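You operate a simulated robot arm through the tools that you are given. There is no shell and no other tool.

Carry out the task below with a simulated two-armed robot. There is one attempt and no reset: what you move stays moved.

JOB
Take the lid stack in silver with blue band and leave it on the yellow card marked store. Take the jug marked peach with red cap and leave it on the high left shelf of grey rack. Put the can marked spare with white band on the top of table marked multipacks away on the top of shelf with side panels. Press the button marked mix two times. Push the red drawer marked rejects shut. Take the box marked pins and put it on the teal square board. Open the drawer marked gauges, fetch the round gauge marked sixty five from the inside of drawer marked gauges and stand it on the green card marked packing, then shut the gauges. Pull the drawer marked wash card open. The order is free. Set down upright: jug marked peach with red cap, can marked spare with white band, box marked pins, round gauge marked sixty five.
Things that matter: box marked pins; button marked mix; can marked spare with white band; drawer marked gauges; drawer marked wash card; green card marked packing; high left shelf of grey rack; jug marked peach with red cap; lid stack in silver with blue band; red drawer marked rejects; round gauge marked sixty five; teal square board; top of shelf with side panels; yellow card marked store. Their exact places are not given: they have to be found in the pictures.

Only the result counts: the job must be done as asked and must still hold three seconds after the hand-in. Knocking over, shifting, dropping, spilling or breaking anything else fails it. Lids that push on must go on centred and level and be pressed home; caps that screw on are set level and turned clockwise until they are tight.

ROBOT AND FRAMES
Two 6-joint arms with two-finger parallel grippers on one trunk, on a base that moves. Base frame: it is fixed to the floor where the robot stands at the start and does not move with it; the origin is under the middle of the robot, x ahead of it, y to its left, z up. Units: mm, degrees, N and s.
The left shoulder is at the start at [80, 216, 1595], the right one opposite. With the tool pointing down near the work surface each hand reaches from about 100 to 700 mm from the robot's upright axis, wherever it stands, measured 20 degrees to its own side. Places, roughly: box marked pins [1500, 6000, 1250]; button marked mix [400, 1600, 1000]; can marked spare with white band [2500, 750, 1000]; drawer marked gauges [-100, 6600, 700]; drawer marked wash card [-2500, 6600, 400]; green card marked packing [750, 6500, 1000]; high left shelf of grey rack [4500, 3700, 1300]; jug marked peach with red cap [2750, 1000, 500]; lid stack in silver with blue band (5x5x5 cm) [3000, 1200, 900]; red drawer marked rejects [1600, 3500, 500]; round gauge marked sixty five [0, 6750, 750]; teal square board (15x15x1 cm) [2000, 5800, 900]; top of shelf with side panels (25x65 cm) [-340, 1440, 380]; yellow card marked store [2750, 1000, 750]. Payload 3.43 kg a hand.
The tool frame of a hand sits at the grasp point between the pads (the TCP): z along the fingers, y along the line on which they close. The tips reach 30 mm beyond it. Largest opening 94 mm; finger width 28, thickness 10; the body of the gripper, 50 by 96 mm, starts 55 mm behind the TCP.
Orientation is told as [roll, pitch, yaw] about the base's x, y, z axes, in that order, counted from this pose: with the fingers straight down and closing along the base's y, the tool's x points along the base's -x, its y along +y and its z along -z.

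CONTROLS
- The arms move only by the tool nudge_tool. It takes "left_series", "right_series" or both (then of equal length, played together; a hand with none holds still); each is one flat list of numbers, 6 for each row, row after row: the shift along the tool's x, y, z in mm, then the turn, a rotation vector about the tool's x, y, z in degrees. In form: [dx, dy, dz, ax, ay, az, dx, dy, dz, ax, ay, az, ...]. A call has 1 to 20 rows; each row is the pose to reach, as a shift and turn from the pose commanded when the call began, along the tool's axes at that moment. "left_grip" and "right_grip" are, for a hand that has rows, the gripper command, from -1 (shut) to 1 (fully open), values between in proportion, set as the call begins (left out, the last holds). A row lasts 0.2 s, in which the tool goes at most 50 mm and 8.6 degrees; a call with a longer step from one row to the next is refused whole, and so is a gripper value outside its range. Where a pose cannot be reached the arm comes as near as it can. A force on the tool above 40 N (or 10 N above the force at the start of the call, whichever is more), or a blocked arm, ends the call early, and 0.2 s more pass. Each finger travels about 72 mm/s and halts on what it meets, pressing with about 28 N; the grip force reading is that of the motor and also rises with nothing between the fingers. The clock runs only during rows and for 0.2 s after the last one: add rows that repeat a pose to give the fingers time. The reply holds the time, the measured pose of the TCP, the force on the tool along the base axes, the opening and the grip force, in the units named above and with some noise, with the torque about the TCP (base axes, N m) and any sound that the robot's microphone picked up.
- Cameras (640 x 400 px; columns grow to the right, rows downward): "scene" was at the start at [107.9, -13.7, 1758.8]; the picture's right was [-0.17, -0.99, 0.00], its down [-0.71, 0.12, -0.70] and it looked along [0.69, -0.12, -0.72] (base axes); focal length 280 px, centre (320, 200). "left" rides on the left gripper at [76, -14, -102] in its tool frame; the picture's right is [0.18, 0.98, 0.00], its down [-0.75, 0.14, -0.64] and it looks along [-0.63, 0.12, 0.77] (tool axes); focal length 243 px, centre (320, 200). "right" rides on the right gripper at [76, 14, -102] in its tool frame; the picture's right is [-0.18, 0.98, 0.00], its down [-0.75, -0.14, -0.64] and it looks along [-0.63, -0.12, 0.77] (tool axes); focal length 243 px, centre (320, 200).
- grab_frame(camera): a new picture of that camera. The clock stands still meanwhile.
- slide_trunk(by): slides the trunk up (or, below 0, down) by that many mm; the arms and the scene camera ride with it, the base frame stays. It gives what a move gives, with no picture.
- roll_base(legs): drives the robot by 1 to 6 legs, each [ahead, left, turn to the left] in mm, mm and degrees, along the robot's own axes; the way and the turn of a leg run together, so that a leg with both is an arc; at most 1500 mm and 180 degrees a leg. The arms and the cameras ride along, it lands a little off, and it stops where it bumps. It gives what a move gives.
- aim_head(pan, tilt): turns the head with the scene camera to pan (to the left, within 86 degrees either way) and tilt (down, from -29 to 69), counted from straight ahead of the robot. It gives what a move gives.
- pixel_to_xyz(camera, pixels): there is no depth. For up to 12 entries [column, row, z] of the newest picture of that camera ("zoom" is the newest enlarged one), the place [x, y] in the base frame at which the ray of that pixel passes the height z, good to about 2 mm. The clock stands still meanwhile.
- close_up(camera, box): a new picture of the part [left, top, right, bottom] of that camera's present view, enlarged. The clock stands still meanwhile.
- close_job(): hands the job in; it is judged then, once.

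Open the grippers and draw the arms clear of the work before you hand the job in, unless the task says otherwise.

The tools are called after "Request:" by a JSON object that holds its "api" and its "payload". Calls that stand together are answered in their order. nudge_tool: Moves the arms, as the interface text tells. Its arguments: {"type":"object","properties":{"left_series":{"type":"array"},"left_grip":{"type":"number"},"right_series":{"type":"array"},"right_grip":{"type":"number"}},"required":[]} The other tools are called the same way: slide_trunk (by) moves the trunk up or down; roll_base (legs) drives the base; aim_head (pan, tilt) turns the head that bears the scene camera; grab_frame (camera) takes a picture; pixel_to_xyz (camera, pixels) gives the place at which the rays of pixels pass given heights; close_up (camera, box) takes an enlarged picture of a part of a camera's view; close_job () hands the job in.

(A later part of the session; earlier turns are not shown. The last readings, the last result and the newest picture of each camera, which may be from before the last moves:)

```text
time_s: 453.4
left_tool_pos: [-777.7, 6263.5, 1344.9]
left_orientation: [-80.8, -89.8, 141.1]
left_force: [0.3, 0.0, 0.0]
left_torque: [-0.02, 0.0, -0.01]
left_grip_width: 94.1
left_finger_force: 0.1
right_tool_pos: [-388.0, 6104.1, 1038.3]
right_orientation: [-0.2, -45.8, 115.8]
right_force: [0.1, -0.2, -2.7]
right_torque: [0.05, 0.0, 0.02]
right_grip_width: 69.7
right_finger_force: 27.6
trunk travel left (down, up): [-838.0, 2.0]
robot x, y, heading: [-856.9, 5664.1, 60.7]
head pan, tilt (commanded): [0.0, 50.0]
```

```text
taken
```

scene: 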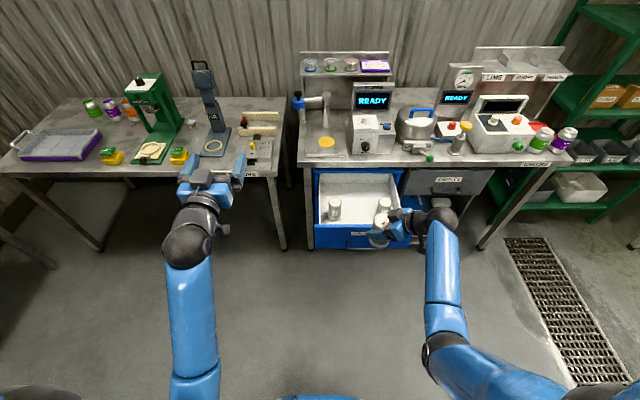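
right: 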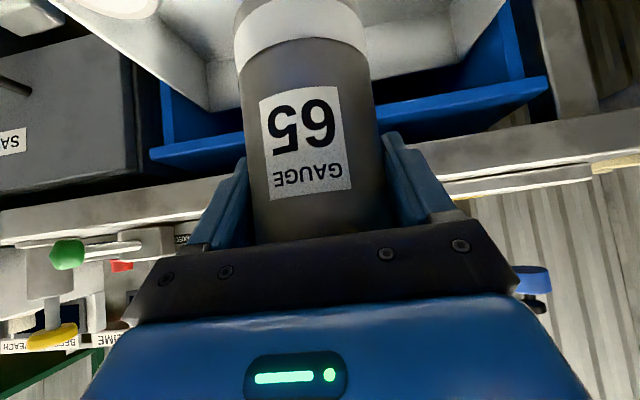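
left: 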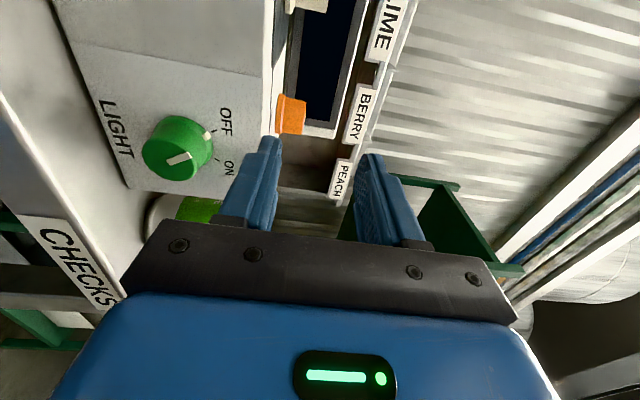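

Good. I drive right 860 mm and ahead 450 mm toward the card's end of the bench, then look.

Request:
{"api": "roll_base", "payload": {"legs": [[0, -860, 0], [450, 0, 0]]}}

Request:
{"api": "aim_head", "payload": {"pan": -5, "tilt": 40}}

Request:
{"api": "grab_frame", "payload": {"camera": "scene"}}

Request:
{"api": "close_up", "payload": {"camera": "scene", "box": [300, 100, 500, 260]}}

```text
time_s: 460.4
left_tool_pos: [201.3, 6225.1, 1346.8]
left_orientation: [-125.7, -89.7, -174.3]
left_force: [0.6, -0.2, 0.5]
left_torque: [-0.02, 0.05, 0.02]
left_grip_width: 94.0
left_finger_force: 0.0
right_tool_pos: [590.4, 6062.9, 1038.5]
right_orientation: [-0.4, -45.6, 115.4]
right_force: [0.0, -0.1, -2.1]
right_torque: [0.04, -0.01, -0.01]
right_grip_width: 69.7
right_finger_force: 27.8
trunk travel left (down, up): [-838.0, 2.0]
robot x, y, heading: [121.6, 5630.3, 60.3]
head pan, tilt (commanded): [0.0, 50.0]
```

```text
time_s: 461.1
left_tool_pos: [202.6, 6225.8, 1346.1]
left_orientation: [-101.3, -89.9, 161.4]
left_force: [-0.2, 0.1, -0.4]
left_torque: [0.01, 0.01, -0.04]
left_grip_width: 94.2
left_finger_force: 0.2
right_tool_pos: [590.2, 6063.1, 1037.6]
right_orientation: [-0.1, -45.7, 115.2]
right_force: [0.1, 0.3, -2.7]
right_torque: [-0.01, 0.0, 0.0]
right_grip_width: 69.7
right_finger_force: 27.9
trunk travel left (down, up): [-838.0, 2.0]
robot x, y, heading: [122.6, 5628.0, 60.1]
head pan, tilt (commanded): [-5.0, 40.0]
```

```text
taken
```

scene: 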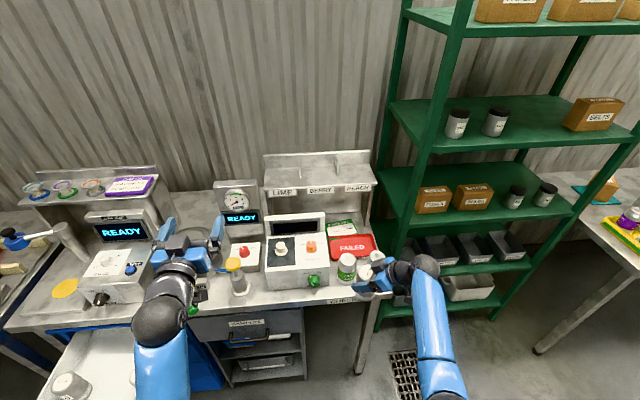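

```text
2.50 times, centred on (400, 180) of scene
```

zoom: 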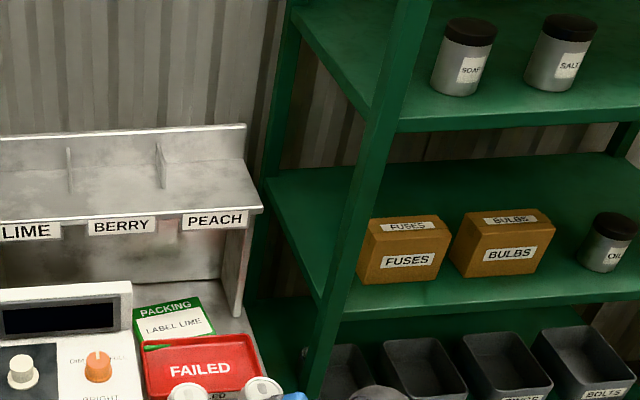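

I query the card, the shelf edge, the tray and the cans in this view to cross-check their positions.

Request:
{"api": "pixel_to_xyz", "payload": {"camera": "zoom", "pixels": [[133, 308, 885], [199, 297, 885], [215, 335, 885], [262, 208, 1140], [262, 208, 1120], [262, 208, 1160], [237, 315, 885], [254, 338, 905], [142, 348, 905], [190, 390, 1000], [263, 386, 1000]]}}

Request:
{"api": "close_up", "payload": {"camera": "scene", "box": [320, 200, 420, 300]}}

```text
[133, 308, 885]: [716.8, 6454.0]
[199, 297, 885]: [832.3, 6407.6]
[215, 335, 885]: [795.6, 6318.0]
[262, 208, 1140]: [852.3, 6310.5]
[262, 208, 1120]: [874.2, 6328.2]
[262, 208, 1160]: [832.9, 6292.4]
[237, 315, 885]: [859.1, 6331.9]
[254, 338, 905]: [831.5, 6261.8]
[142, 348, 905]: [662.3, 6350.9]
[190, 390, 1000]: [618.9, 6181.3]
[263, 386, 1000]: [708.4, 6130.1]
```

```text
4.00 times, centred on (370, 250) of scene
```

zoom: 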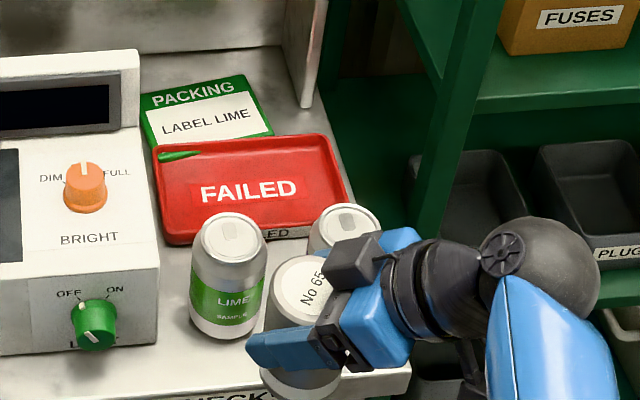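

I refine the cans' positions with the latest zoom.

Request:
{"api": "pixel_to_xyz", "payload": {"camera": "zoom", "pixels": [[232, 238, 995], [343, 228, 995], [228, 337, 882], [155, 245, 905], [347, 205, 905], [330, 138, 905], [155, 150, 905], [158, 300, 882], [307, 105, 882], [410, 370, 882], [140, 95, 885], [270, 132, 885]]}}

```text
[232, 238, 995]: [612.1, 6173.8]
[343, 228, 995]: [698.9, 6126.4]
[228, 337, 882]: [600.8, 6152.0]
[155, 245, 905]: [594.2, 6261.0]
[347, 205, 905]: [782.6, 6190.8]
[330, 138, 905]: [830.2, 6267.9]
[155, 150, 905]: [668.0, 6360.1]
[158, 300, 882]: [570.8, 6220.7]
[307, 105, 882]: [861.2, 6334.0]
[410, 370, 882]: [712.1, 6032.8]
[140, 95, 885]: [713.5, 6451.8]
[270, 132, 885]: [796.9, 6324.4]
```

The cans are well in front (t≤5716), so the way is clear. I raise both hands a bit and drive 290 mm ahead.

Request:
{"api": "nudge_tool", "payload": {"left_series": [-40, 0, 0, 0, 0, 0, -80, 0, 0, 0, 0, 0, -100, 0, 0, 0, 0, 0, -100, 0, 0, 0, 0, 0], "right_series": [-14, 0, -14, 0, 0, 0, -29, 0, -28, 0, 0, 0, -29, 0, -28, 0, 0, 0, -29, 0, -28, 0, 0, 0]}}

Request:
{"api": "roll_base", "payload": {"legs": [[290, 0, 0]]}}

Request:
{"api": "aim_head", "payload": {"pan": -10, "tilt": 45}}

Request:
{"api": "grab_frame", "payload": {"camera": "scene"}}

Request:
{"api": "grab_frame", "payload": {"camera": "right"}}

```text
time_s: 462.1
left_tool_pos: [203.2, 6226.9, 1446.7]
left_orientation: [-70.6, -89.9, 130.6]
left_force: [-0.4, -0.3, -0.2]
left_torque: [-0.03, 0.0, 0.02]
left_grip_width: 93.8
left_finger_force: 0.1
right_tool_pos: [591.8, 6065.1, 1078.0]
right_orientation: [-0.1, -45.6, 115.2]
right_force: [0.1, 0.1, -2.7]
right_torque: [0.02, -0.03, -0.01]
right_grip_width: 69.8
right_finger_force: 27.9
trunk travel left (down, up): [-838.0, 2.0]
robot x, y, heading: [123.0, 5627.7, 60.4]
head pan, tilt (commanded): [-5.0, 40.0]
```

```text
time_s: 464.1
left_tool_pos: [342.0, 6471.9, 1447.5]
left_orientation: [-136.6, -89.9, -163.5]
left_force: [-0.1, -0.1, 0.3]
left_torque: [-0.08, 0.0, 0.01]
left_grip_width: 94.0
left_finger_force: 0.0
right_tool_pos: [731.2, 6311.1, 1079.3]
right_orientation: [-0.3, -45.6, 115.4]
right_force: [-0.6, -0.2, -1.5]
right_torque: [0.01, 0.05, -0.04]
right_grip_width: 69.6
right_finger_force: 28.1
trunk travel left (down, up): [-838.0, 2.0]
robot x, y, heading: [265.1, 5876.7, 60.2]
head pan, tilt (commanded): [-5.0, 40.0]
```

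```text
time_s: 464.7
left_tool_pos: [343.1, 6474.1, 1446.4]
left_orientation: [-108.4, -89.8, 168.4]
left_force: [-0.7, 0.8, 0.2]
left_torque: [-0.01, 0.0, -0.01]
left_grip_width: 94.2
left_finger_force: 0.1
right_tool_pos: [733.5, 6312.0, 1077.5]
right_orientation: [-0.3, -45.7, 115.3]
right_force: [0.5, -0.3, -2.5]
right_torque: [0.05, -0.03, -0.01]
right_grip_width: 69.9
right_finger_force: 27.8
trunk travel left (down, up): [-838.0, 2.0]
robot x, y, heading: [265.9, 5881.7, 60.3]
head pan, tilt (commanded): [-10.0, 45.0]
```

```text
taken
```

scene: 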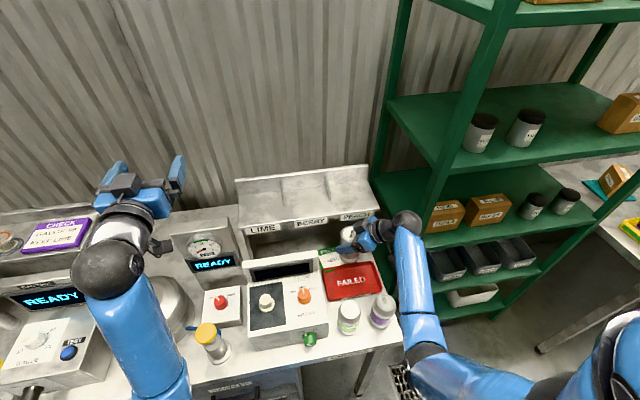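

```text
taken
```

right: 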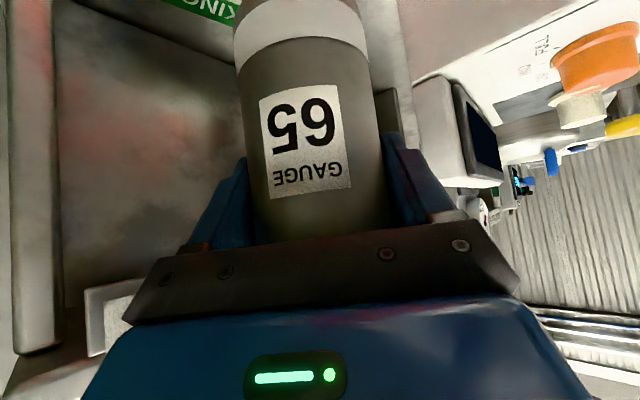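

TCP at n≈−2460, t≈5859, z 1078. I lower 92 mm in front of the shelf edge (gauge bottom stays above the tray rim).

Request:
{"api": "nudge_tool", "payload": {"right_series": [22, 0, 21, 0, 0, 0, 44, 0, 43, 0, 0, 0, 66, 0, 64, 0, 0, 0, 66, 0, 64, 0, 0, 0]}}

Request:
{"api": "grab_frame", "payload": {"camera": "right"}}

Request:
{"api": "close_up", "payload": {"camera": "scene", "box": [280, 180, 440, 310]}}

```text
time_s: 465.7
left_tool_pos: [344.1, 6475.0, 1446.8]
left_orientation: [-91.9, -89.9, 152.0]
left_force: [0.0, 0.8, -0.9]
left_torque: [-0.03, 0.0, 0.01]
left_grip_width: 94.0
left_finger_force: 0.0
right_tool_pos: [733.2, 6313.1, 986.5]
right_orientation: [-0.3, -45.7, 115.3]
right_force: [0.3, -0.7, 0.5]
right_torque: [0.1, -0.05, -0.05]
right_grip_width: 70.2
right_finger_force: 28.0
trunk travel left (down, up): [-838.0, 2.0]
robot x, y, heading: [261.7, 5877.1, 60.2]
head pan, tilt (commanded): [-10.0, 45.0]
```

```text
taken
```

right: 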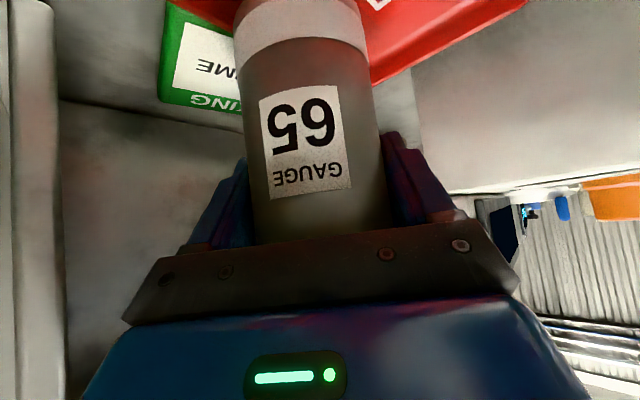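

```text
3.08 times, centred on (360, 245) of scene
```

zoom: 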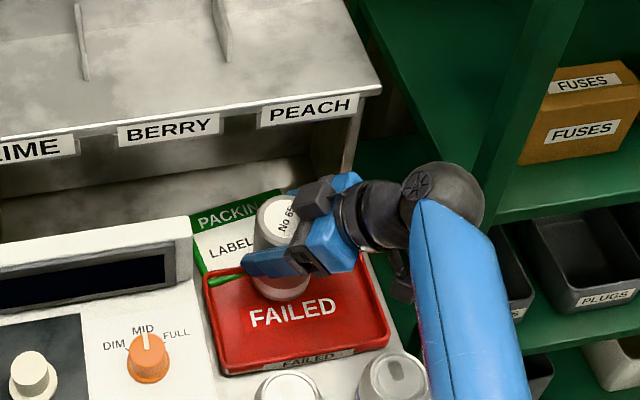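

The force shows the gauge's base just touching the tray rim, so I raise 15 mm and then move over the card centre (751,6386).

Request:
{"api": "nudge_tool", "payload": {"right_series": [-10.7, 0, -10.5, 0, 0, 0, -24, -16, 3.5, 0, 0, 0, -38, -32, 17.5, 0, 0, 0, -51.4, -47, 31.2, 0, 0, 0, -51.4, -47, 31.2, 0, 0, 0]}}

Request:
{"api": "grab_frame", "payload": {"camera": "right"}}

Request:
{"api": "close_up", "payload": {"camera": "scene", "box": [280, 180, 440, 310]}}

```text
time_s: 466.9
left_tool_pos: [344.7, 6475.7, 1445.6]
left_orientation: [-89.0, -89.8, 149.0]
left_force: [0.7, -0.6, -0.1]
left_torque: [-0.01, 0.0, 0.0]
left_grip_width: 94.3
left_finger_force: 0.0
right_tool_pos: [750.5, 6385.3, 1000.3]
right_orientation: [-0.1, -45.6, 115.3]
right_force: [0.8, 0.1, -2.4]
right_torque: [0.01, 0.0, 0.0]
right_grip_width: 69.9
right_finger_force: 27.9
trunk travel left (down, up): [-838.0, 2.0]
robot x, y, heading: [266.8, 5879.0, 60.5]
head pan, tilt (commanded): [-10.0, 45.0]
```

```text
taken
```

right: 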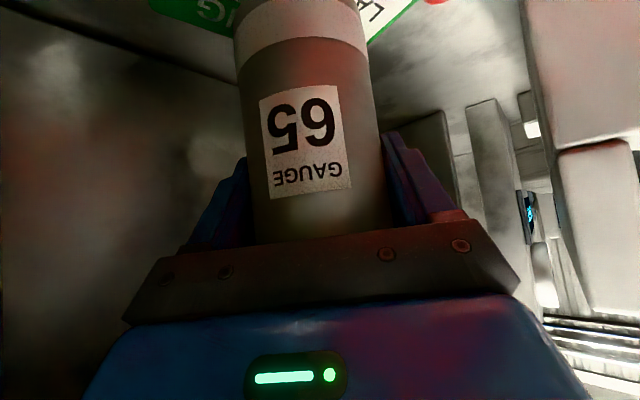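

```text
3.08 times, centred on (360, 245) of scene
```

zoom: 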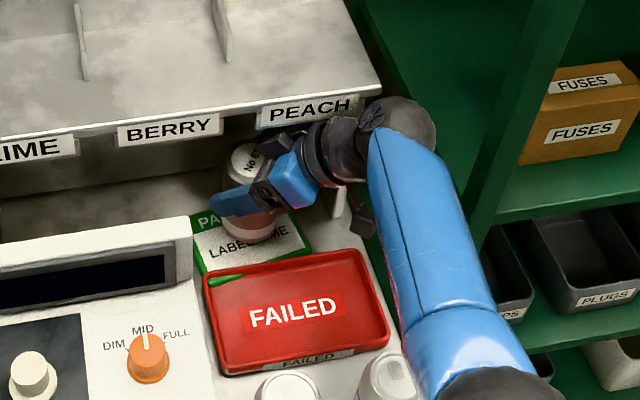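

The gauge is over the card. I lower 40 mm, then step down to contact.

Request:
{"api": "nudge_tool", "payload": {"right_series": [14, 0, 14, 0, 0, 0, 27, 0, 26, 0, 0, 0, 27, 0, 26, 0, 0, 0]}}

Request:
{"api": "nudge_tool", "payload": {"right_series": [1.4, 0, 1.4, 0, 0, 0, 2.9, 0, 2.8, 0, 0, 0, 4.3, 0, 4.2, 0, 0, 0, 4.3, 0, 4.2, 0, 0, 0]}}

```text
time_s: 467.7
left_tool_pos: [343.6, 6474.3, 1446.1]
left_orientation: [-112.1, -89.8, 172.1]
left_force: [0.1, 0.6, 0.9]
left_torque: [0.01, 0.0, 0.02]
left_grip_width: 94.3
left_finger_force: 0.1
right_tool_pos: [751.1, 6385.2, 966.7]
right_orientation: [-0.5, -45.8, 115.5]
right_force: [1.2, -2.2, 24.8]
right_torque: [-0.12, -0.4, -0.1]
right_grip_width: 70.1
right_finger_force: 28.0
trunk travel left (down, up): [-838.0, 2.0]
robot x, y, heading: [263.2, 5875.8, 60.1]
head pan, tilt (commanded): [-10.0, 45.0]
```

```text
time_s: 468.7
left_tool_pos: [342.0, 6472.7, 1446.1]
left_orientation: [-111.3, -89.7, 171.3]
left_force: [-0.2, 0.7, 0.1]
left_torque: [0.03, 0.02, -0.02]
left_grip_width: 94.1
left_finger_force: 0.1
right_tool_pos: [753.8, 6387.7, 965.4]
right_orientation: [-1.0, -46.3, 115.9]
right_force: [-3.7, -8.2, 21.1]
right_torque: [-0.93, 0.13, -0.12]
right_grip_width: 69.5
right_finger_force: 28.1
trunk travel left (down, up): [-838.0, 2.0]
robot x, y, heading: [263.4, 5879.4, 60.1]
head pan, tilt (commanded): [-10.0, 45.0]
stopped in row 4 (right hand): the force on the tool passed its limit at 41 N (the readings are from after the stop); the commanded pose is now the measured one
```

Contact at z≈966 (gauge longer than I assumed). I look before releasing.

Request:
{"api": "grab_frame", "payload": {"camera": "right"}}

Request:
{"api": "close_up", "payload": {"camera": "scene", "box": [310, 190, 410, 280]}}

```text
taken
```

right: 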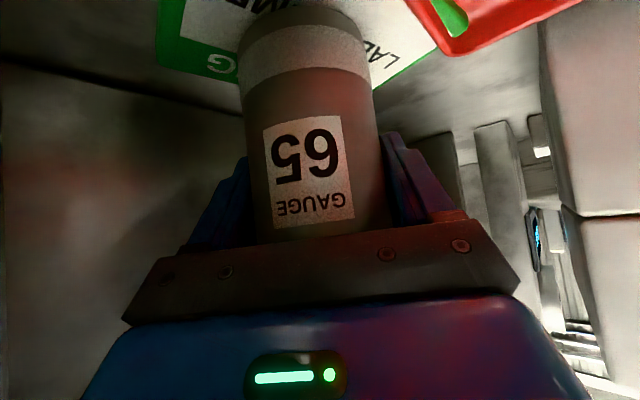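

```text
4.44 times, centred on (360, 235) of scene
```

zoom: 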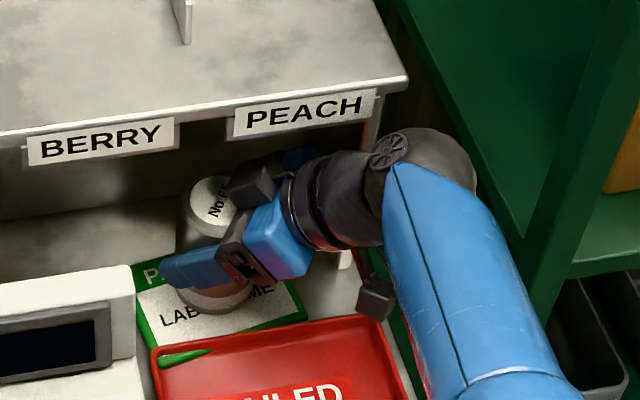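

The gauge stands on the card. I ease up, open the fingers moderately and withdraw along the finger direction.

Request:
{"api": "nudge_tool", "payload": {"right_series": [-2, 0, -2, 0, 0, 0, -2, 0, -2, 0, 0, 0]}}

Request:
{"api": "nudge_tool", "payload": {"right_series": [0, 0, 0, 0, 0, 0, 0, 0, 0, 0, 0, 0, 0, 0, 0, 0, 0, 0], "right_grip": 0.88}}

Request:
{"api": "grab_frame", "payload": {"camera": "right"}}

```text
time_s: 469.3
left_tool_pos: [342.7, 6474.1, 1445.6]
left_orientation: [-104.0, -89.7, 164.0]
left_force: [0.0, -0.6, 0.9]
left_torque: [-0.02, 0.01, 0.03]
left_grip_width: 94.0
left_finger_force: 0.0
right_tool_pos: [753.8, 6388.0, 966.0]
right_orientation: [-1.0, -46.0, 115.8]
right_force: [-0.1, 2.4, 10.1]
right_torque: [0.05, -0.06, 0.01]
right_grip_width: 69.7
right_finger_force: 27.9
trunk travel left (down, up): [-838.0, 2.0]
robot x, y, heading: [265.2, 5878.5, 60.3]
head pan, tilt (commanded): [-10.0, 45.0]
```

```text
time_s: 470.1
left_tool_pos: [345.0, 6474.0, 1445.0]
left_orientation: [-95.1, -89.9, 154.9]
left_force: [-0.5, 0.7, -0.7]
left_torque: [0.03, -0.01, 0.01]
left_grip_width: 94.0
left_finger_force: 0.0
right_tool_pos: [754.8, 6387.6, 965.0]
right_orientation: [-0.7, -45.9, 115.6]
right_force: [-0.1, -1.8, 2.3]
right_torque: [0.03, -0.02, -0.02]
right_grip_width: 88.4
right_finger_force: 0.1
trunk travel left (down, up): [-838.0, 2.0]
robot x, y, heading: [264.8, 5878.4, 60.3]
head pan, tilt (commanded): [-10.0, 45.0]
```

```text
taken
```

right: 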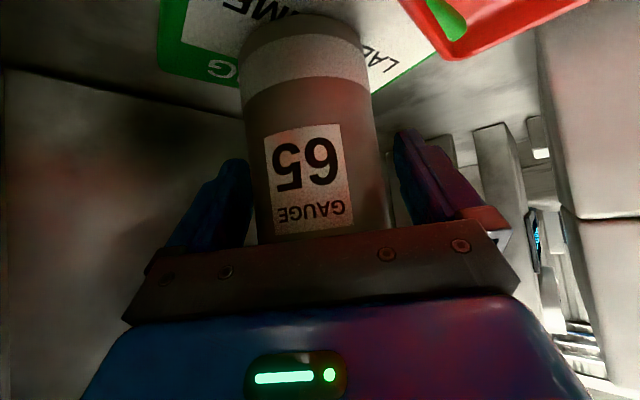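

Released cleanly. I withdraw along the finger axis.

Request:
{"api": "nudge_tool", "payload": {"right_series": [0, 0, -15, 0, 0, 0, 0, 0, -35, 0, 0, 0, 0, 0, -60, 0, 0, 0, 0, 0, -90, 0, 0, 0, 0, 0, -125, 0, 0, 0, 0, 0, -160, 0, 0, 0, 0, 0, -160, 0, 0, 0]}}

Request:
{"api": "grab_frame", "payload": {"camera": "right"}}

Request:
{"api": "close_up", "payload": {"camera": "scene", "box": [290, 170, 430, 300]}}

```text
time_s: 471.7
left_tool_pos: [344.0, 6476.6, 1444.2]
left_orientation: [-82.6, -89.8, 142.5]
left_force: [-0.8, -0.1, -0.2]
left_torque: [-0.01, -0.01, -0.03]
left_grip_width: 94.0
left_finger_force: 0.0
right_tool_pos: [800.7, 6282.4, 1076.4]
right_orientation: [-0.7, -46.1, 115.6]
right_force: [1.0, 0.5, 0.2]
right_torque: [-0.01, -0.02, 0.01]
right_grip_width: 88.3
right_finger_force: 0.0
trunk travel left (down, up): [-838.0, 2.0]
robot x, y, heading: [261.4, 5877.3, 60.2]
head pan, tilt (commanded): [-10.0, 45.0]
```

```text
taken
```

right: 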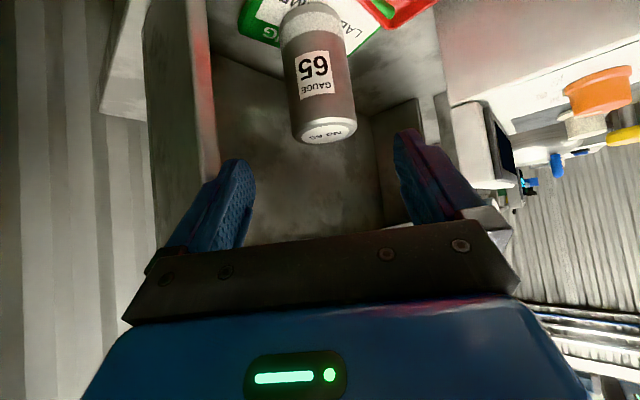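

```text
3.08 times, centred on (360, 235) of scene
```

zoom: 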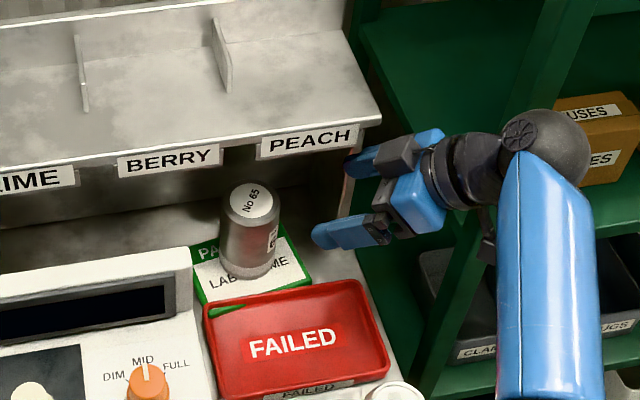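

The gauge 65 stands on the PACKING card. I back away and restore the right hand.

Request:
{"api": "roll_base", "payload": {"legs": [[-600, 0, 0]]}}

Request:
{"api": "nudge_tool", "payload": {"right_series": [0, 0, 0, 5, 0, 4.86, 0, 0, 0, 10, 0, 9.7, 0, 0, 0, 15, 0, 14.6, 0, 0, 0, 20, 0, 19.4, 0, 0, 0, 25, 0, 24.3, 0, 0, 0, 30, 0, 29.2, 0, 0, 0, 35, 0, 34, 0, 0, 0, 39.4, 0, 38.3, 0, 0, 0, 39.4, 0, 38.3]}}

Request:
{"api": "nudge_tool", "payload": {"right_series": [14, 0, 14, 0, 7.5, 0, 28, 0, 28, 0, 15, 0, 42, 0, 42, 0, 22.5, 0, 42, 0, 42, 0, 30, 0, 42, 0, 42, 0, 37.5, 0, 42, 0, 42, 0, 45, 0, 42, 0, 42, 0, 45, 0], "right_grip": -1}}

Request:
{"api": "grab_frame", "payload": {"camera": "scene"}}

```text
time_s: 475.1
left_tool_pos: [48.5, 5953.8, 1445.3]
left_orientation: [-52.3, -89.8, 112.2]
left_force: [0.1, 1.0, 0.2]
left_torque: [0.0, 0.02, 0.01]
left_grip_width: 94.1
left_finger_force: 0.1
right_tool_pos: [504.6, 5761.2, 1075.7]
right_orientation: [-0.7, -45.9, 115.6]
right_force: [0.6, -0.4, 0.1]
right_torque: [0.0, 0.02, 0.0]
right_grip_width: 88.2
right_finger_force: 0.1
trunk travel left (down, up): [-838.0, 2.0]
robot x, y, heading: [-32.3, 5354.6, 60.7]
head pan, tilt (commanded): [-10.0, 45.0]
```

```text
time_s: 477.1
left_tool_pos: [46.2, 5952.0, 1445.6]
left_orientation: [-80.9, -89.9, 141.0]
left_force: [0.3, -0.5, 0.1]
left_torque: [0.0, -0.03, 0.04]
left_grip_width: 94.2
left_finger_force: 0.1
right_tool_pos: [503.9, 5760.7, 1076.8]
right_orientation: [-0.2, -46.4, 60.2]
right_force: [-0.6, -1.1, 0.2]
right_torque: [0.03, -0.01, 0.0]
right_grip_width: 88.6
right_finger_force: 0.0
trunk travel left (down, up): [-838.0, 2.0]
robot x, y, heading: [-36.9, 5355.0, 60.3]
head pan, tilt (commanded): [-10.0, 45.0]
```

```text
time_s: 478.7
left_tool_pos: [45.9, 5952.4, 1446.2]
left_orientation: [-87.0, -89.8, 147.0]
left_force: [0.9, 0.3, -0.4]
left_torque: [0.0, 0.01, 0.04]
left_grip_width: 94.0
left_finger_force: 0.0
right_tool_pos: [504.4, 5762.1, 1017.5]
right_orientation: [-0.2, -1.3, 60.2]
right_force: [-0.8, 0.0, 0.5]
right_torque: [0.0, 0.0, -0.02]
right_grip_width: 0.0
right_finger_force: 28.2
trunk travel left (down, up): [-838.0, 2.0]
robot x, y, heading: [-33.3, 5353.4, 60.4]
head pan, tilt (commanded): [-10.0, 45.0]
```

```text
taken
```

scene: 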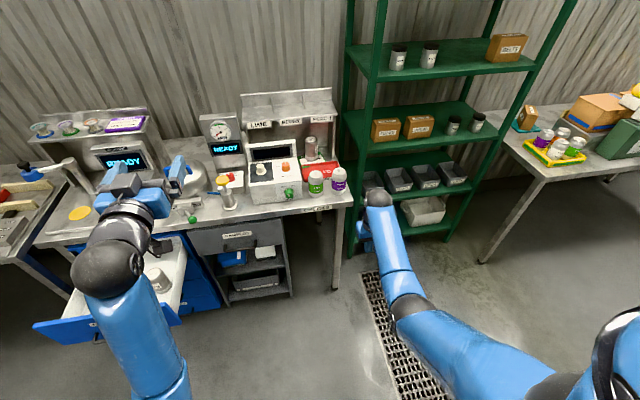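

Now I shut the GAUGES drawer by pushing its front with the closed left hand. I retract the right hand, lower the left hand and shift the base left.

Request:
{"api": "nudge_tool", "payload": {"left_series": [45, 0, 0, 0, 0, 0, 90, 0, 0, 0, 0, 0, 135, 0, 0, 0, 0, 0, 180, 0, 0, 0, 0, 0, 225, 0, 0, 0, 0, 0, 270, 0, 0, 0, 0, 0, 311, 0, 0, 0, 0, 0, 311, 0, 0, 0, 0, 0], "right_series": [40, 0, 0, 0, 0, 0, 80, 0, 0, 0, 0, 0, 120, 0, 0, 0, 0, 0, 160, 0, 0, 0, 0, 0, 200, 0, 0, 0, 0, 0, 220, 0, 0, 0, 0, 0, 220, 0, 0, 0, 0, 0, 220, 0, 0, 0, 0, 0], "left_grip": -1}}

Request:
{"api": "roll_base", "payload": {"legs": [[0, 460, 0]]}}

Request:
{"api": "slide_trunk", "payload": {"by": -400}}

Request:
{"api": "aim_head", "payload": {"pan": 15, "tilt": 42}}

Request:
{"api": "grab_frame", "payload": {"camera": "scene"}}

```text
time_s: 480.5
left_tool_pos: [47.7, 5952.4, 1133.3]
left_orientation: [-83.9, -89.8, 144.0]
left_force: [-0.2, 0.3, 0.6]
left_torque: [-0.02, 0.01, 0.0]
left_grip_width: 0.0
left_finger_force: 28.3
right_tool_pos: [394.2, 5570.5, 1012.2]
right_orientation: [-0.2, -1.2, 60.3]
right_force: [0.0, -0.6, 0.2]
right_torque: [0.04, -0.02, 0.0]
right_grip_width: 0.0
right_finger_force: 28.3
trunk travel left (down, up): [-838.0, 2.0]
robot x, y, heading: [-36.6, 5355.5, 60.3]
head pan, tilt (commanded): [-10.0, 45.0]
```

```text
time_s: 483.3
left_tool_pos: [-350.0, 6180.6, 1135.5]
left_orientation: [-77.4, -90.0, 137.3]
left_force: [0.9, 0.3, -0.4]
left_torque: [0.03, 0.01, -0.02]
left_grip_width: 0.0
left_finger_force: 27.8
right_tool_pos: [-4.2, 5797.2, 1010.6]
right_orientation: [-0.2, -1.2, 59.8]
right_force: [-0.6, 0.2, 0.4]
right_torque: [0.01, 0.01, 0.02]
right_grip_width: 0.2
right_finger_force: 27.9
trunk travel left (down, up): [-838.0, 2.0]
robot x, y, heading: [-435.4, 5587.5, 59.9]
head pan, tilt (commanded): [-10.0, 45.0]
```

```text
time_s: 487.1
left_tool_pos: [-351.9, 6182.7, 733.0]
left_orientation: [-88.1, -89.9, 148.1]
left_force: [-0.8, 0.3, 0.1]
left_torque: [0.0, 0.01, -0.01]
left_grip_width: 0.1
left_finger_force: 28.3
right_tool_pos: [-6.6, 5798.2, 612.1]
right_orientation: [-0.1, -1.4, 59.9]
right_force: [-0.6, -0.6, -0.3]
right_torque: [0.01, 0.02, 0.04]
right_grip_width: 0.1
right_finger_force: 27.9
trunk travel left (down, up): [-438.0, 402.0]
robot x, y, heading: [-437.6, 5584.2, 60.2]
head pan, tilt (commanded): [-10.0, 45.0]
```

```text
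time_s: 488.0
left_tool_pos: [-351.3, 6182.0, 734.0]
left_orientation: [-86.6, -89.9, 146.3]
left_force: [0.6, -0.4, -0.1]
left_torque: [-0.04, 0.02, 0.01]
left_grip_width: 0.1
left_finger_force: 28.0
right_tool_pos: [-5.8, 5800.0, 611.0]
right_orientation: [-0.2, -1.3, 59.9]
right_force: [-0.8, 0.4, -0.2]
right_torque: [0.01, -0.01, 0.02]
right_grip_width: 0.0
right_finger_force: 28.4
trunk travel left (down, up): [-438.0, 402.0]
robot x, y, heading: [-436.0, 5583.3, 59.9]
head pan, tilt (commanded): [15.0, 42.0]
```

```text
taken
```

scene: 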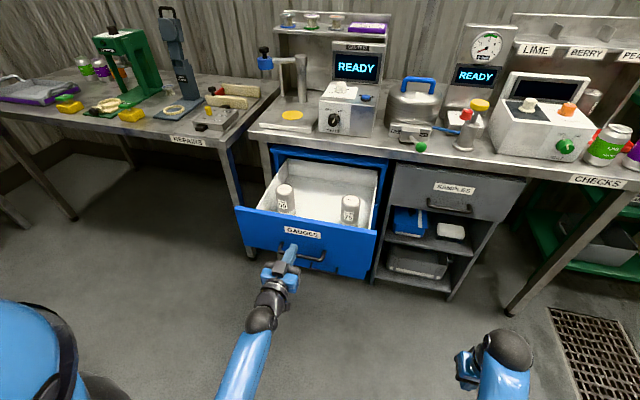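

The fingertip is 30 mm before the drawer front at label height. I push by driving ahead in steps.

Request:
{"api": "roll_base", "payload": {"legs": [[250, 0, 0]]}}

Request:
{"api": "grab_frame", "payload": {"camera": "scene"}}

```text
time_s: 489.8
left_tool_pos: [-229.9, 6397.3, 735.4]
left_orientation: [-73.4, -89.7, 133.1]
left_force: [-0.5, -0.8, 1.0]
left_torque: [-0.01, 0.01, -0.02]
left_grip_width: 0.0
left_finger_force: 28.2
right_tool_pos: [116.4, 6014.9, 611.4]
right_orientation: [-0.2, -1.3, 60.0]
right_force: [-0.6, 0.1, -1.2]
right_torque: [-0.02, -0.01, 0.0]
right_grip_width: 0.1
right_finger_force: 28.3
trunk travel left (down, up): [-438.0, 402.0]
robot x, y, heading: [-311.1, 5802.1, 60.1]
head pan, tilt (commanded): [15.0, 42.0]
```

```text
taken
```

scene: 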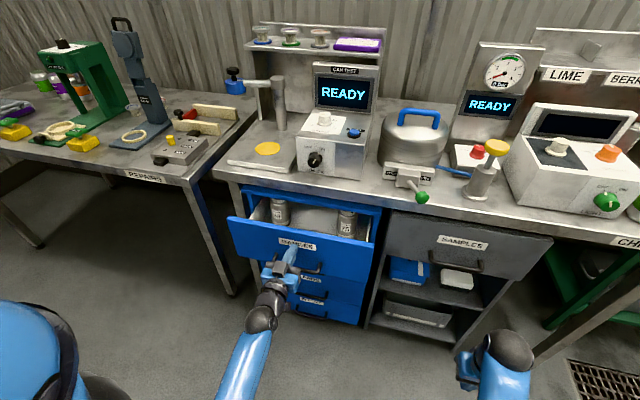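

The drawer slides in. I push the remaining ~125 mm; the force limit will stop me when it is shut.

Request:
{"api": "roll_base", "payload": {"legs": [[130, 0, 0]]}}

Request:
{"api": "grab_frame", "payload": {"camera": "scene"}}

Request:
{"api": "close_up", "payload": {"camera": "scene", "box": [220, 150, 400, 300]}}

```text
time_s: 491.2
left_tool_pos: [-168.5, 6503.7, 733.0]
left_orientation: [-78.3, -89.9, 138.3]
left_force: [0.0, 0.2, 0.6]
left_torque: [-0.01, 0.02, 0.01]
left_grip_width: 0.0
left_finger_force: 27.7
right_tool_pos: [178.2, 6123.0, 611.4]
right_orientation: [-0.1, -1.3, 60.0]
right_force: [0.0, -0.3, 0.5]
right_torque: [0.0, 0.0, 0.01]
right_grip_width: 0.0
right_finger_force: 27.9
trunk travel left (down, up): [-438.0, 402.0]
robot x, y, heading: [-251.5, 5909.3, 60.3]
head pan, tilt (commanded): [15.0, 42.0]
stopped in leg 1: the force on the tool passed its limit at 350 N (the readings are from after the stop); the commanded pose is now the measured one
```

```text
taken
```

scene: 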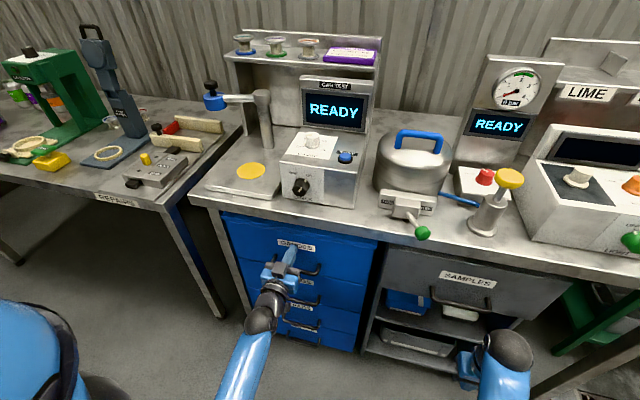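

```text
2.67 times, centred on (310, 225) of scene
```

zoom: 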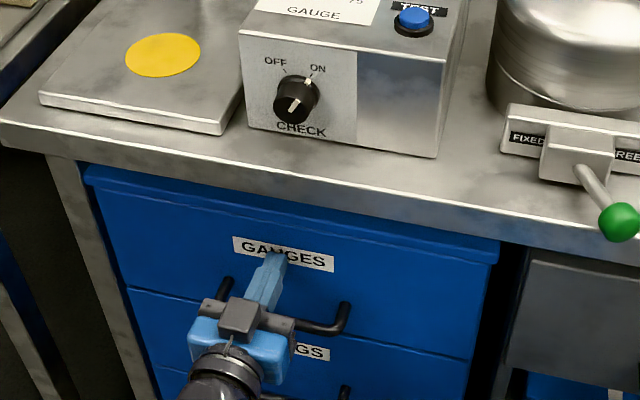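

The drawer is back at its closed face position (tip t≈5613). I back off and verify.

Request:
{"api": "roll_base", "payload": {"legs": [[-350, 0, 0]]}}

Request:
{"api": "close_up", "payload": {"camera": "scene", "box": [190, 130, 390, 290]}}

Request:
{"api": "aim_head", "payload": {"pan": 60, "tilt": 25}}

Request:
{"api": "grab_frame", "payload": {"camera": "scene"}}

```text
time_s: 493.4
left_tool_pos: [-342.8, 6200.2, 733.9]
left_orientation: [-106.6, -89.8, 166.7]
left_force: [-0.2, -0.3, -0.1]
left_torque: [-0.01, -0.01, -0.01]
left_grip_width: 0.0
left_finger_force: 28.1
right_tool_pos: [6.2, 5819.1, 611.4]
right_orientation: [-0.1, -1.4, 60.0]
right_force: [0.3, -0.2, 0.1]
right_torque: [-0.01, 0.01, 0.02]
right_grip_width: 0.0
right_finger_force: 28.4
trunk travel left (down, up): [-438.0, 402.0]
robot x, y, heading: [-424.5, 5603.9, 60.1]
head pan, tilt (commanded): [15.0, 42.0]
```

```text
2.50 times, centred on (290, 210) of scene
```

zoom: 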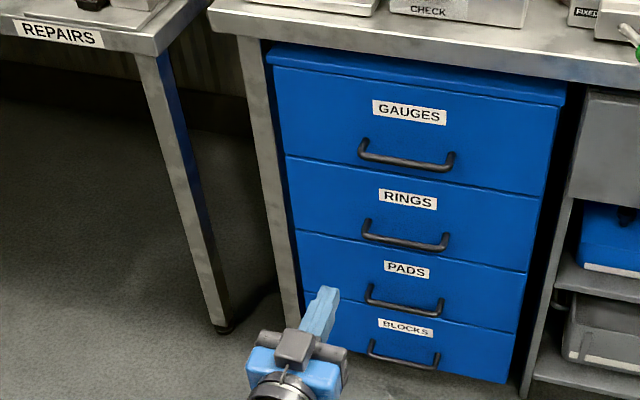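

```text
time_s: 494.6
left_tool_pos: [-343.5, 6199.3, 735.0]
left_orientation: [-103.4, -89.8, 163.5]
left_force: [0.2, -0.5, -0.1]
left_torque: [-0.01, 0.04, 0.0]
left_grip_width: 0.1
left_finger_force: 27.9
right_tool_pos: [5.8, 5819.6, 611.6]
right_orientation: [-0.2, -1.4, 60.0]
right_force: [-0.5, 0.0, 0.0]
right_torque: [0.01, -0.01, 0.0]
right_grip_width: 0.0
right_finger_force: 28.1
trunk travel left (down, up): [-438.0, 402.0]
robot x, y, heading: [-422.7, 5605.4, 60.2]
head pan, tilt (commanded): [60.0, 25.0]
```

```text
taken
```

scene: 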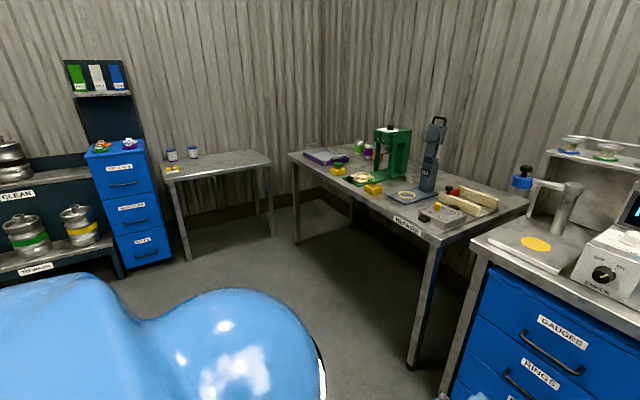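

GAUGES is shut. Now the WASH CARD drawer: I turn left to face the blue cabinet and drive toward it.

Request:
{"api": "roll_base", "payload": {"legs": [[-100, 0, 0], [0, 0, 90], [1200, 0, 0]]}}

Request:
{"api": "aim_head", "payload": {"pan": 0, "tilt": 25}}

Request:
{"api": "grab_frame", "payload": {"camera": "scene"}}

```text
time_s: 505.2
left_tool_pos: [-2110.9, 6192.1, 734.2]
left_orientation: [-97.4, -89.9, -113.0]
left_force: [-0.2, 0.5, -0.4]
left_torque: [0.03, 0.01, -0.04]
left_grip_width: 0.0
left_finger_force: 28.0
right_tool_pos: [-1728.6, 6538.6, 611.4]
right_orientation: [-0.2, -1.3, 149.8]
right_force: [-0.9, -0.2, 0.8]
right_torque: [0.01, -0.01, 0.01]
right_grip_width: 0.1
right_finger_force: 27.9
trunk travel left (down, up): [-438.0, 402.0]
robot x, y, heading: [-1515.9, 6108.3, 150.1]
head pan, tilt (commanded): [60.0, 25.0]
```

```text
time_s: 506.5
left_tool_pos: [-2110.9, 6193.4, 732.9]
left_orientation: [-100.4, -89.9, -109.9]
left_force: [-0.4, 0.5, -0.1]
left_torque: [0.0, 0.0, 0.02]
left_grip_width: 0.0
left_finger_force: 27.6
right_tool_pos: [-1728.6, 6537.7, 611.4]
right_orientation: [-0.2, -1.3, 149.8]
right_force: [0.1, -0.3, 0.1]
right_torque: [-0.01, 0.01, -0.01]
right_grip_width: 0.1
right_finger_force: 28.3
trunk travel left (down, up): [-438.0, 402.0]
robot x, y, heading: [-1513.7, 6107.3, 149.7]
head pan, tilt (commanded): [0.0, 25.0]
```

```text
taken
```

scene: 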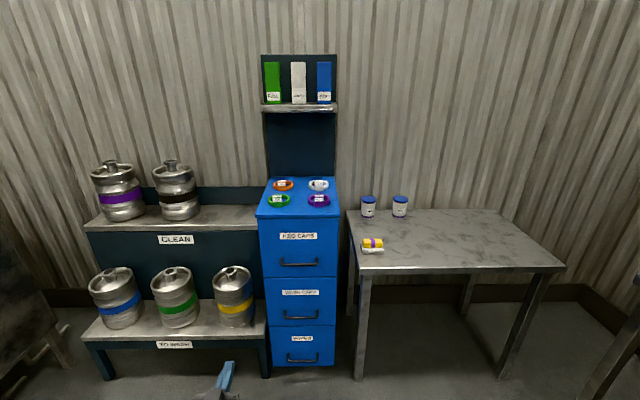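

The cabinet is straight ahead; I zoom on its labels and query the middle handle.

Request:
{"api": "close_up", "payload": {"camera": "scene", "box": [250, 210, 350, 370]}}

Request:
{"api": "pixel_to_xyz", "payload": {"camera": "scene", "pixels": [[301, 317, 300], [301, 317, 350], [301, 317, 400], [301, 317, 450], [301, 293, 400], [304, 365, 0], [276, 365, 0], [333, 363, 0]]}}

Request:
{"api": "slide_trunk", "payload": {"by": -300}}

Request:
{"api": "close_up", "payload": {"camera": "scene", "box": [240, 130, 360, 300]}}

```text
2.50 times, centred on (300, 290) of scene
```

zoom: 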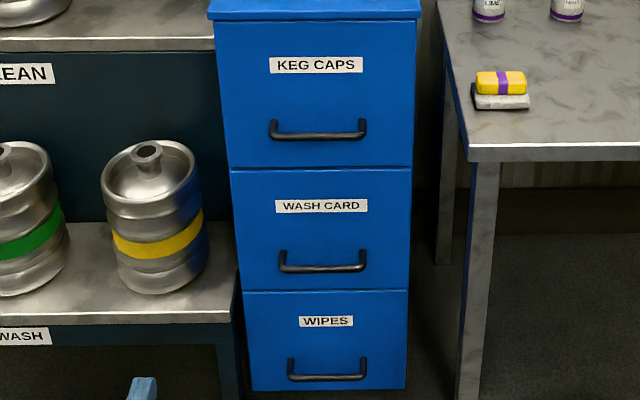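

```text
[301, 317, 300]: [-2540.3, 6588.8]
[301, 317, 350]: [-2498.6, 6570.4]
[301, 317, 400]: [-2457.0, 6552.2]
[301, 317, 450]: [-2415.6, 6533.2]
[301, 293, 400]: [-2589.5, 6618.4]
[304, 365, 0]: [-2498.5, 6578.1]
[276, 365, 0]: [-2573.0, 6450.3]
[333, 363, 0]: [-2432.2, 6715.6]
```

```text
time_s: 509.5
left_tool_pos: [-2108.8, 6192.5, 434.7]
left_orientation: [-101.8, -89.9, -108.5]
left_force: [0.3, -0.7, -1.0]
left_torque: [0.01, 0.02, 0.02]
left_grip_width: 0.0
left_finger_force: 28.4
right_tool_pos: [-1728.1, 6538.7, 311.0]
right_orientation: [-0.1, -1.3, 149.8]
right_force: [0.9, -0.1, -1.3]
right_torque: [0.01, 0.05, -0.02]
right_grip_width: 0.2
right_finger_force: 28.3
trunk travel left (down, up): [-138.0, 702.0]
robot x, y, heading: [-1515.7, 6106.1, 150.3]
head pan, tilt (commanded): [0.0, 25.0]
```

```text
2.35 times, centred on (300, 215) of scene
```

zoom: 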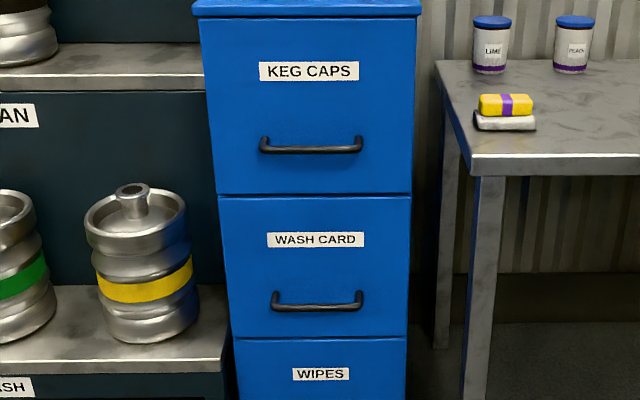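

I query the WASH CARD handle (zoom (318,306)) in the lower view.

Request:
{"api": "pixel_to_xyz", "payload": {"camera": "zoom", "pixels": [[318, 306, 300], [318, 306, 350], [318, 306, 400], [318, 306, 450], [273, 292, 400], [362, 292, 400], [316, 239, 450]]}}

```text
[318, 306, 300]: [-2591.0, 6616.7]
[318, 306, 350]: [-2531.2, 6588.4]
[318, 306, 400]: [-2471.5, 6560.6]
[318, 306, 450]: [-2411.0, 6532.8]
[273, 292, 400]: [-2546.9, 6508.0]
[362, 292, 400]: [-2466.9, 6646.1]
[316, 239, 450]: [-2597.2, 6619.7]
```

The WASH CARD handle is at about (−2424,6538,440). I roll the left hand +90° with the fingers part open and then drive up to it.

Request:
{"api": "nudge_tool", "payload": {"left_series": [0, 0, 0, 0, 0, 8.2, 0, 0, 0, 0, 0, 16.4, 0, 0, 0, 0, 0, 24.6, 0, 0, 0, 0, 0, 32.8, 0, 0, 0, 0, 0, 41, 0, 0, 0, 0, 0, 49.2, 0, 0, 0, 0, 0, 57.4, 0, 0, 0, 0, 0, 65.6, 0, 0, 0, 0, 0, 73.8, 0, 0, 0, 0, 0, 82, 0, 0, 0, 0, 0, 90, 0, 0, 0, 0, 0, 90], "left_grip": -0.1}}

Request:
{"api": "roll_base", "payload": {"legs": [[0, -146, 0], [340, 0, 0]]}}

Request:
{"api": "grab_frame", "payload": {"camera": "left"}}

Request:
{"api": "grab_frame", "payload": {"camera": "scene"}}

```text
time_s: 512.1
left_tool_pos: [-2111.4, 6192.3, 434.2]
left_orientation: [90.0, 0.0, 59.7]
left_force: [-0.8, 0.8, -0.5]
left_torque: [0.01, -0.02, 0.01]
left_grip_width: 42.6
left_finger_force: 0.1
right_tool_pos: [-1728.1, 6539.6, 312.1]
right_orientation: [-0.2, -1.3, 149.9]
right_force: [-0.1, 0.3, 0.0]
right_torque: [0.03, -0.04, -0.02]
right_grip_width: 0.0
right_finger_force: 28.2
trunk travel left (down, up): [-138.0, 702.0]
robot x, y, heading: [-1514.2, 6107.8, 150.0]
head pan, tilt (commanded): [0.0, 25.0]
```

```text
time_s: 515.3
left_tool_pos: [-2335.6, 6491.6, 433.1]
left_orientation: [90.0, -0.2, 59.6]
left_force: [-0.7, -1.0, -0.1]
left_torque: [0.0, 0.03, 0.01]
left_grip_width: 42.5
left_finger_force: 0.1
right_tool_pos: [-1954.9, 6838.8, 310.7]
right_orientation: [-0.2, -1.3, 149.8]
right_force: [0.6, -0.1, 0.1]
right_torque: [0.03, 0.0, 0.01]
right_grip_width: 0.1
right_finger_force: 28.0
trunk travel left (down, up): [-138.0, 702.0]
robot x, y, heading: [-1739.2, 6408.9, 150.0]
head pan, tilt (commanded): [0.0, 25.0]
```

```text
taken
```

left: 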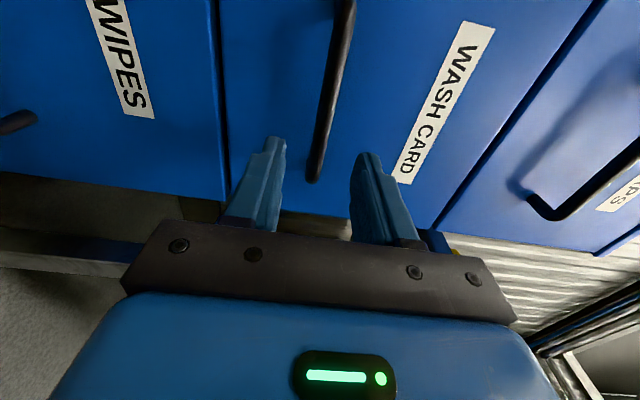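

```text
taken
```

scene: 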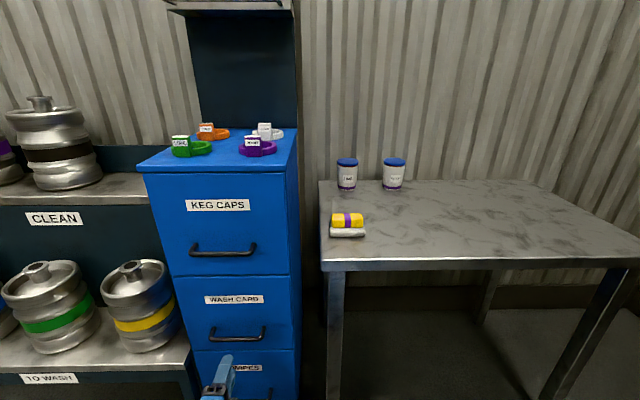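

The bar is between the fingers. I raise 6 mm and advance 94 mm, then close.

Request:
{"api": "nudge_tool", "payload": {"left_series": [0, 6, 25, 0, 0, 0, 0, 6, 50, 0, 0, 0, 0, 6, 75, 0, 0, 0, 0, 6, 94, 0, 0, 0, 0, 6, 94, 0, 0, 0]}}

Request:
{"api": "grab_frame", "payload": {"camera": "left"}}

```text
time_s: 516.5
left_tool_pos: [-2418.8, 6539.2, 438.7]
left_orientation: [89.9, -0.1, 59.8]
left_force: [-0.7, 0.3, 0.5]
left_torque: [-0.05, 0.03, -0.04]
left_grip_width: 42.3
left_finger_force: 0.1
right_tool_pos: [-1954.2, 6838.2, 310.6]
right_orientation: [-0.3, -1.3, 149.8]
right_force: [0.5, -0.2, 0.3]
right_torque: [0.0, 0.0, 0.04]
right_grip_width: 0.0
right_finger_force: 28.0
trunk travel left (down, up): [-138.0, 702.0]
robot x, y, heading: [-1743.0, 6409.5, 149.9]
head pan, tilt (commanded): [0.0, 25.0]
```

```text
taken
```

left: 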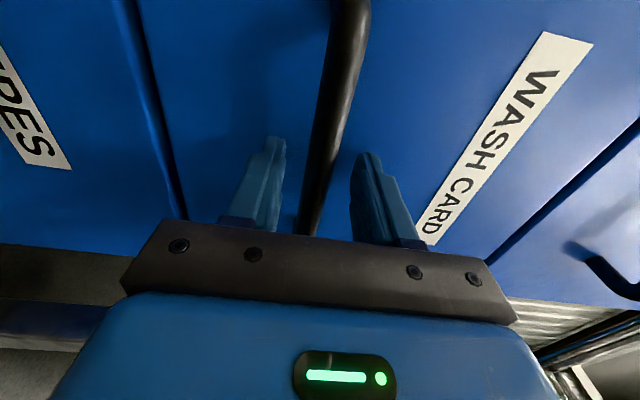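

The bar sits between the fingers; I close and then pull by driving back.

Request:
{"api": "nudge_tool", "payload": {"left_series": [0, 0, 0, 0, 0, 0, 0, 0, 0, 0, 0, 0, 0, 0, 0, 0, 0, 0, 0, 0, 0, 0, 0, 0], "left_grip": -1}}

Request:
{"api": "roll_base", "payload": {"legs": [[-200, 0, 0]]}}

Request:
{"api": "grab_frame", "payload": {"camera": "scene"}}

```text
time_s: 517.5
left_tool_pos: [-2418.1, 6539.5, 437.3]
left_orientation: [89.7, -0.2, 59.7]
left_force: [0.9, -0.2, -13.5]
left_torque: [-0.2, 0.1, 0.05]
left_grip_width: 18.3
left_finger_force: 44.4
right_tool_pos: [-1953.6, 6838.4, 310.9]
right_orientation: [-0.2, -1.2, 149.9]
right_force: [0.3, -0.2, 0.3]
right_torque: [-0.01, 0.01, 0.03]
right_grip_width: 0.3
right_finger_force: 27.8
trunk travel left (down, up): [-138.0, 702.0]
robot x, y, heading: [-1738.3, 6407.9, 150.0]
head pan, tilt (commanded): [0.0, 25.0]
```

```text
time_s: 519.1
left_tool_pos: [-2242.8, 6442.6, 437.5]
left_orientation: [89.5, -0.1, 59.4]
left_force: [11.4, 22.1, -19.4]
left_torque: [-0.07, 0.06, -0.6]
left_grip_width: 17.8
left_finger_force: 44.4
right_tool_pos: [-1780.3, 6740.4, 312.0]
right_orientation: [-0.2, -1.2, 149.7]
right_force: [0.3, -0.1, 0.6]
right_torque: [0.0, 0.04, 0.04]
right_grip_width: 0.2
right_finger_force: 27.4
trunk travel left (down, up): [-138.0, 702.0]
robot x, y, heading: [-1569.7, 6305.6, 149.9]
head pan, tilt (commanded): [0.0, 25.0]
```

```text
taken
```

scene: 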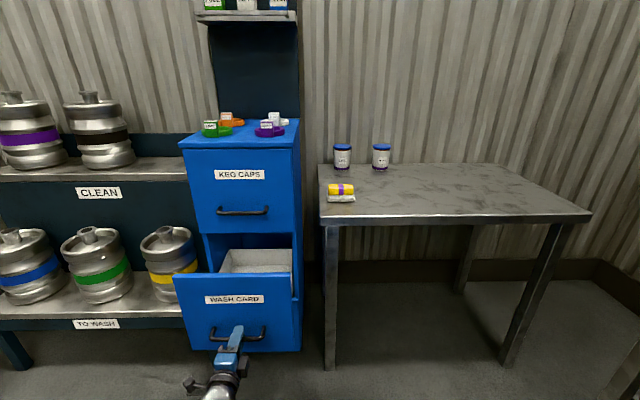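

The drawer is open about 200 mm. I pull another 130 mm so that it is clearly open.

Request:
{"api": "roll_base", "payload": {"legs": [[-130, 0, 0]]}}

Request:
{"api": "grab_frame", "payload": {"camera": "scene"}}

```text
time_s: 520.4
left_tool_pos: [-2130.5, 6375.9, 439.1]
left_orientation: [89.9, -0.2, 59.5]
left_force: [0.1, -0.8, 0.5]
left_torque: [-0.02, -0.03, 0.03]
left_grip_width: 0.0
left_finger_force: 32.9
right_tool_pos: [-1666.6, 6672.3, 312.2]
right_orientation: [-0.2, -1.4, 149.7]
right_force: [0.0, 0.4, -0.1]
right_torque: [0.0, -0.04, 0.01]
right_grip_width: 0.4
right_finger_force: 28.2
trunk travel left (down, up): [-138.0, 702.0]
robot x, y, heading: [-1456.4, 6242.7, 150.0]
head pan, tilt (commanded): [0.0, 25.0]
```

```text
taken
```

scene: 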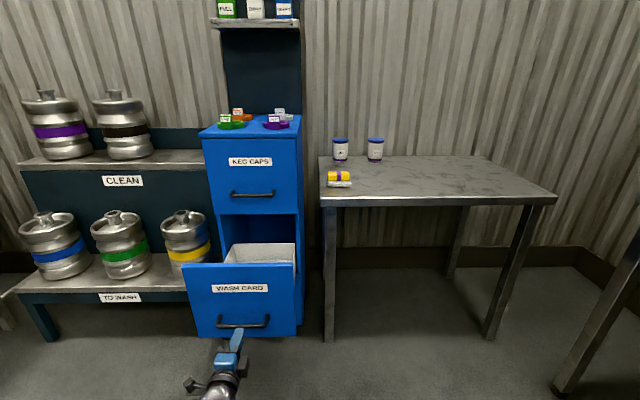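

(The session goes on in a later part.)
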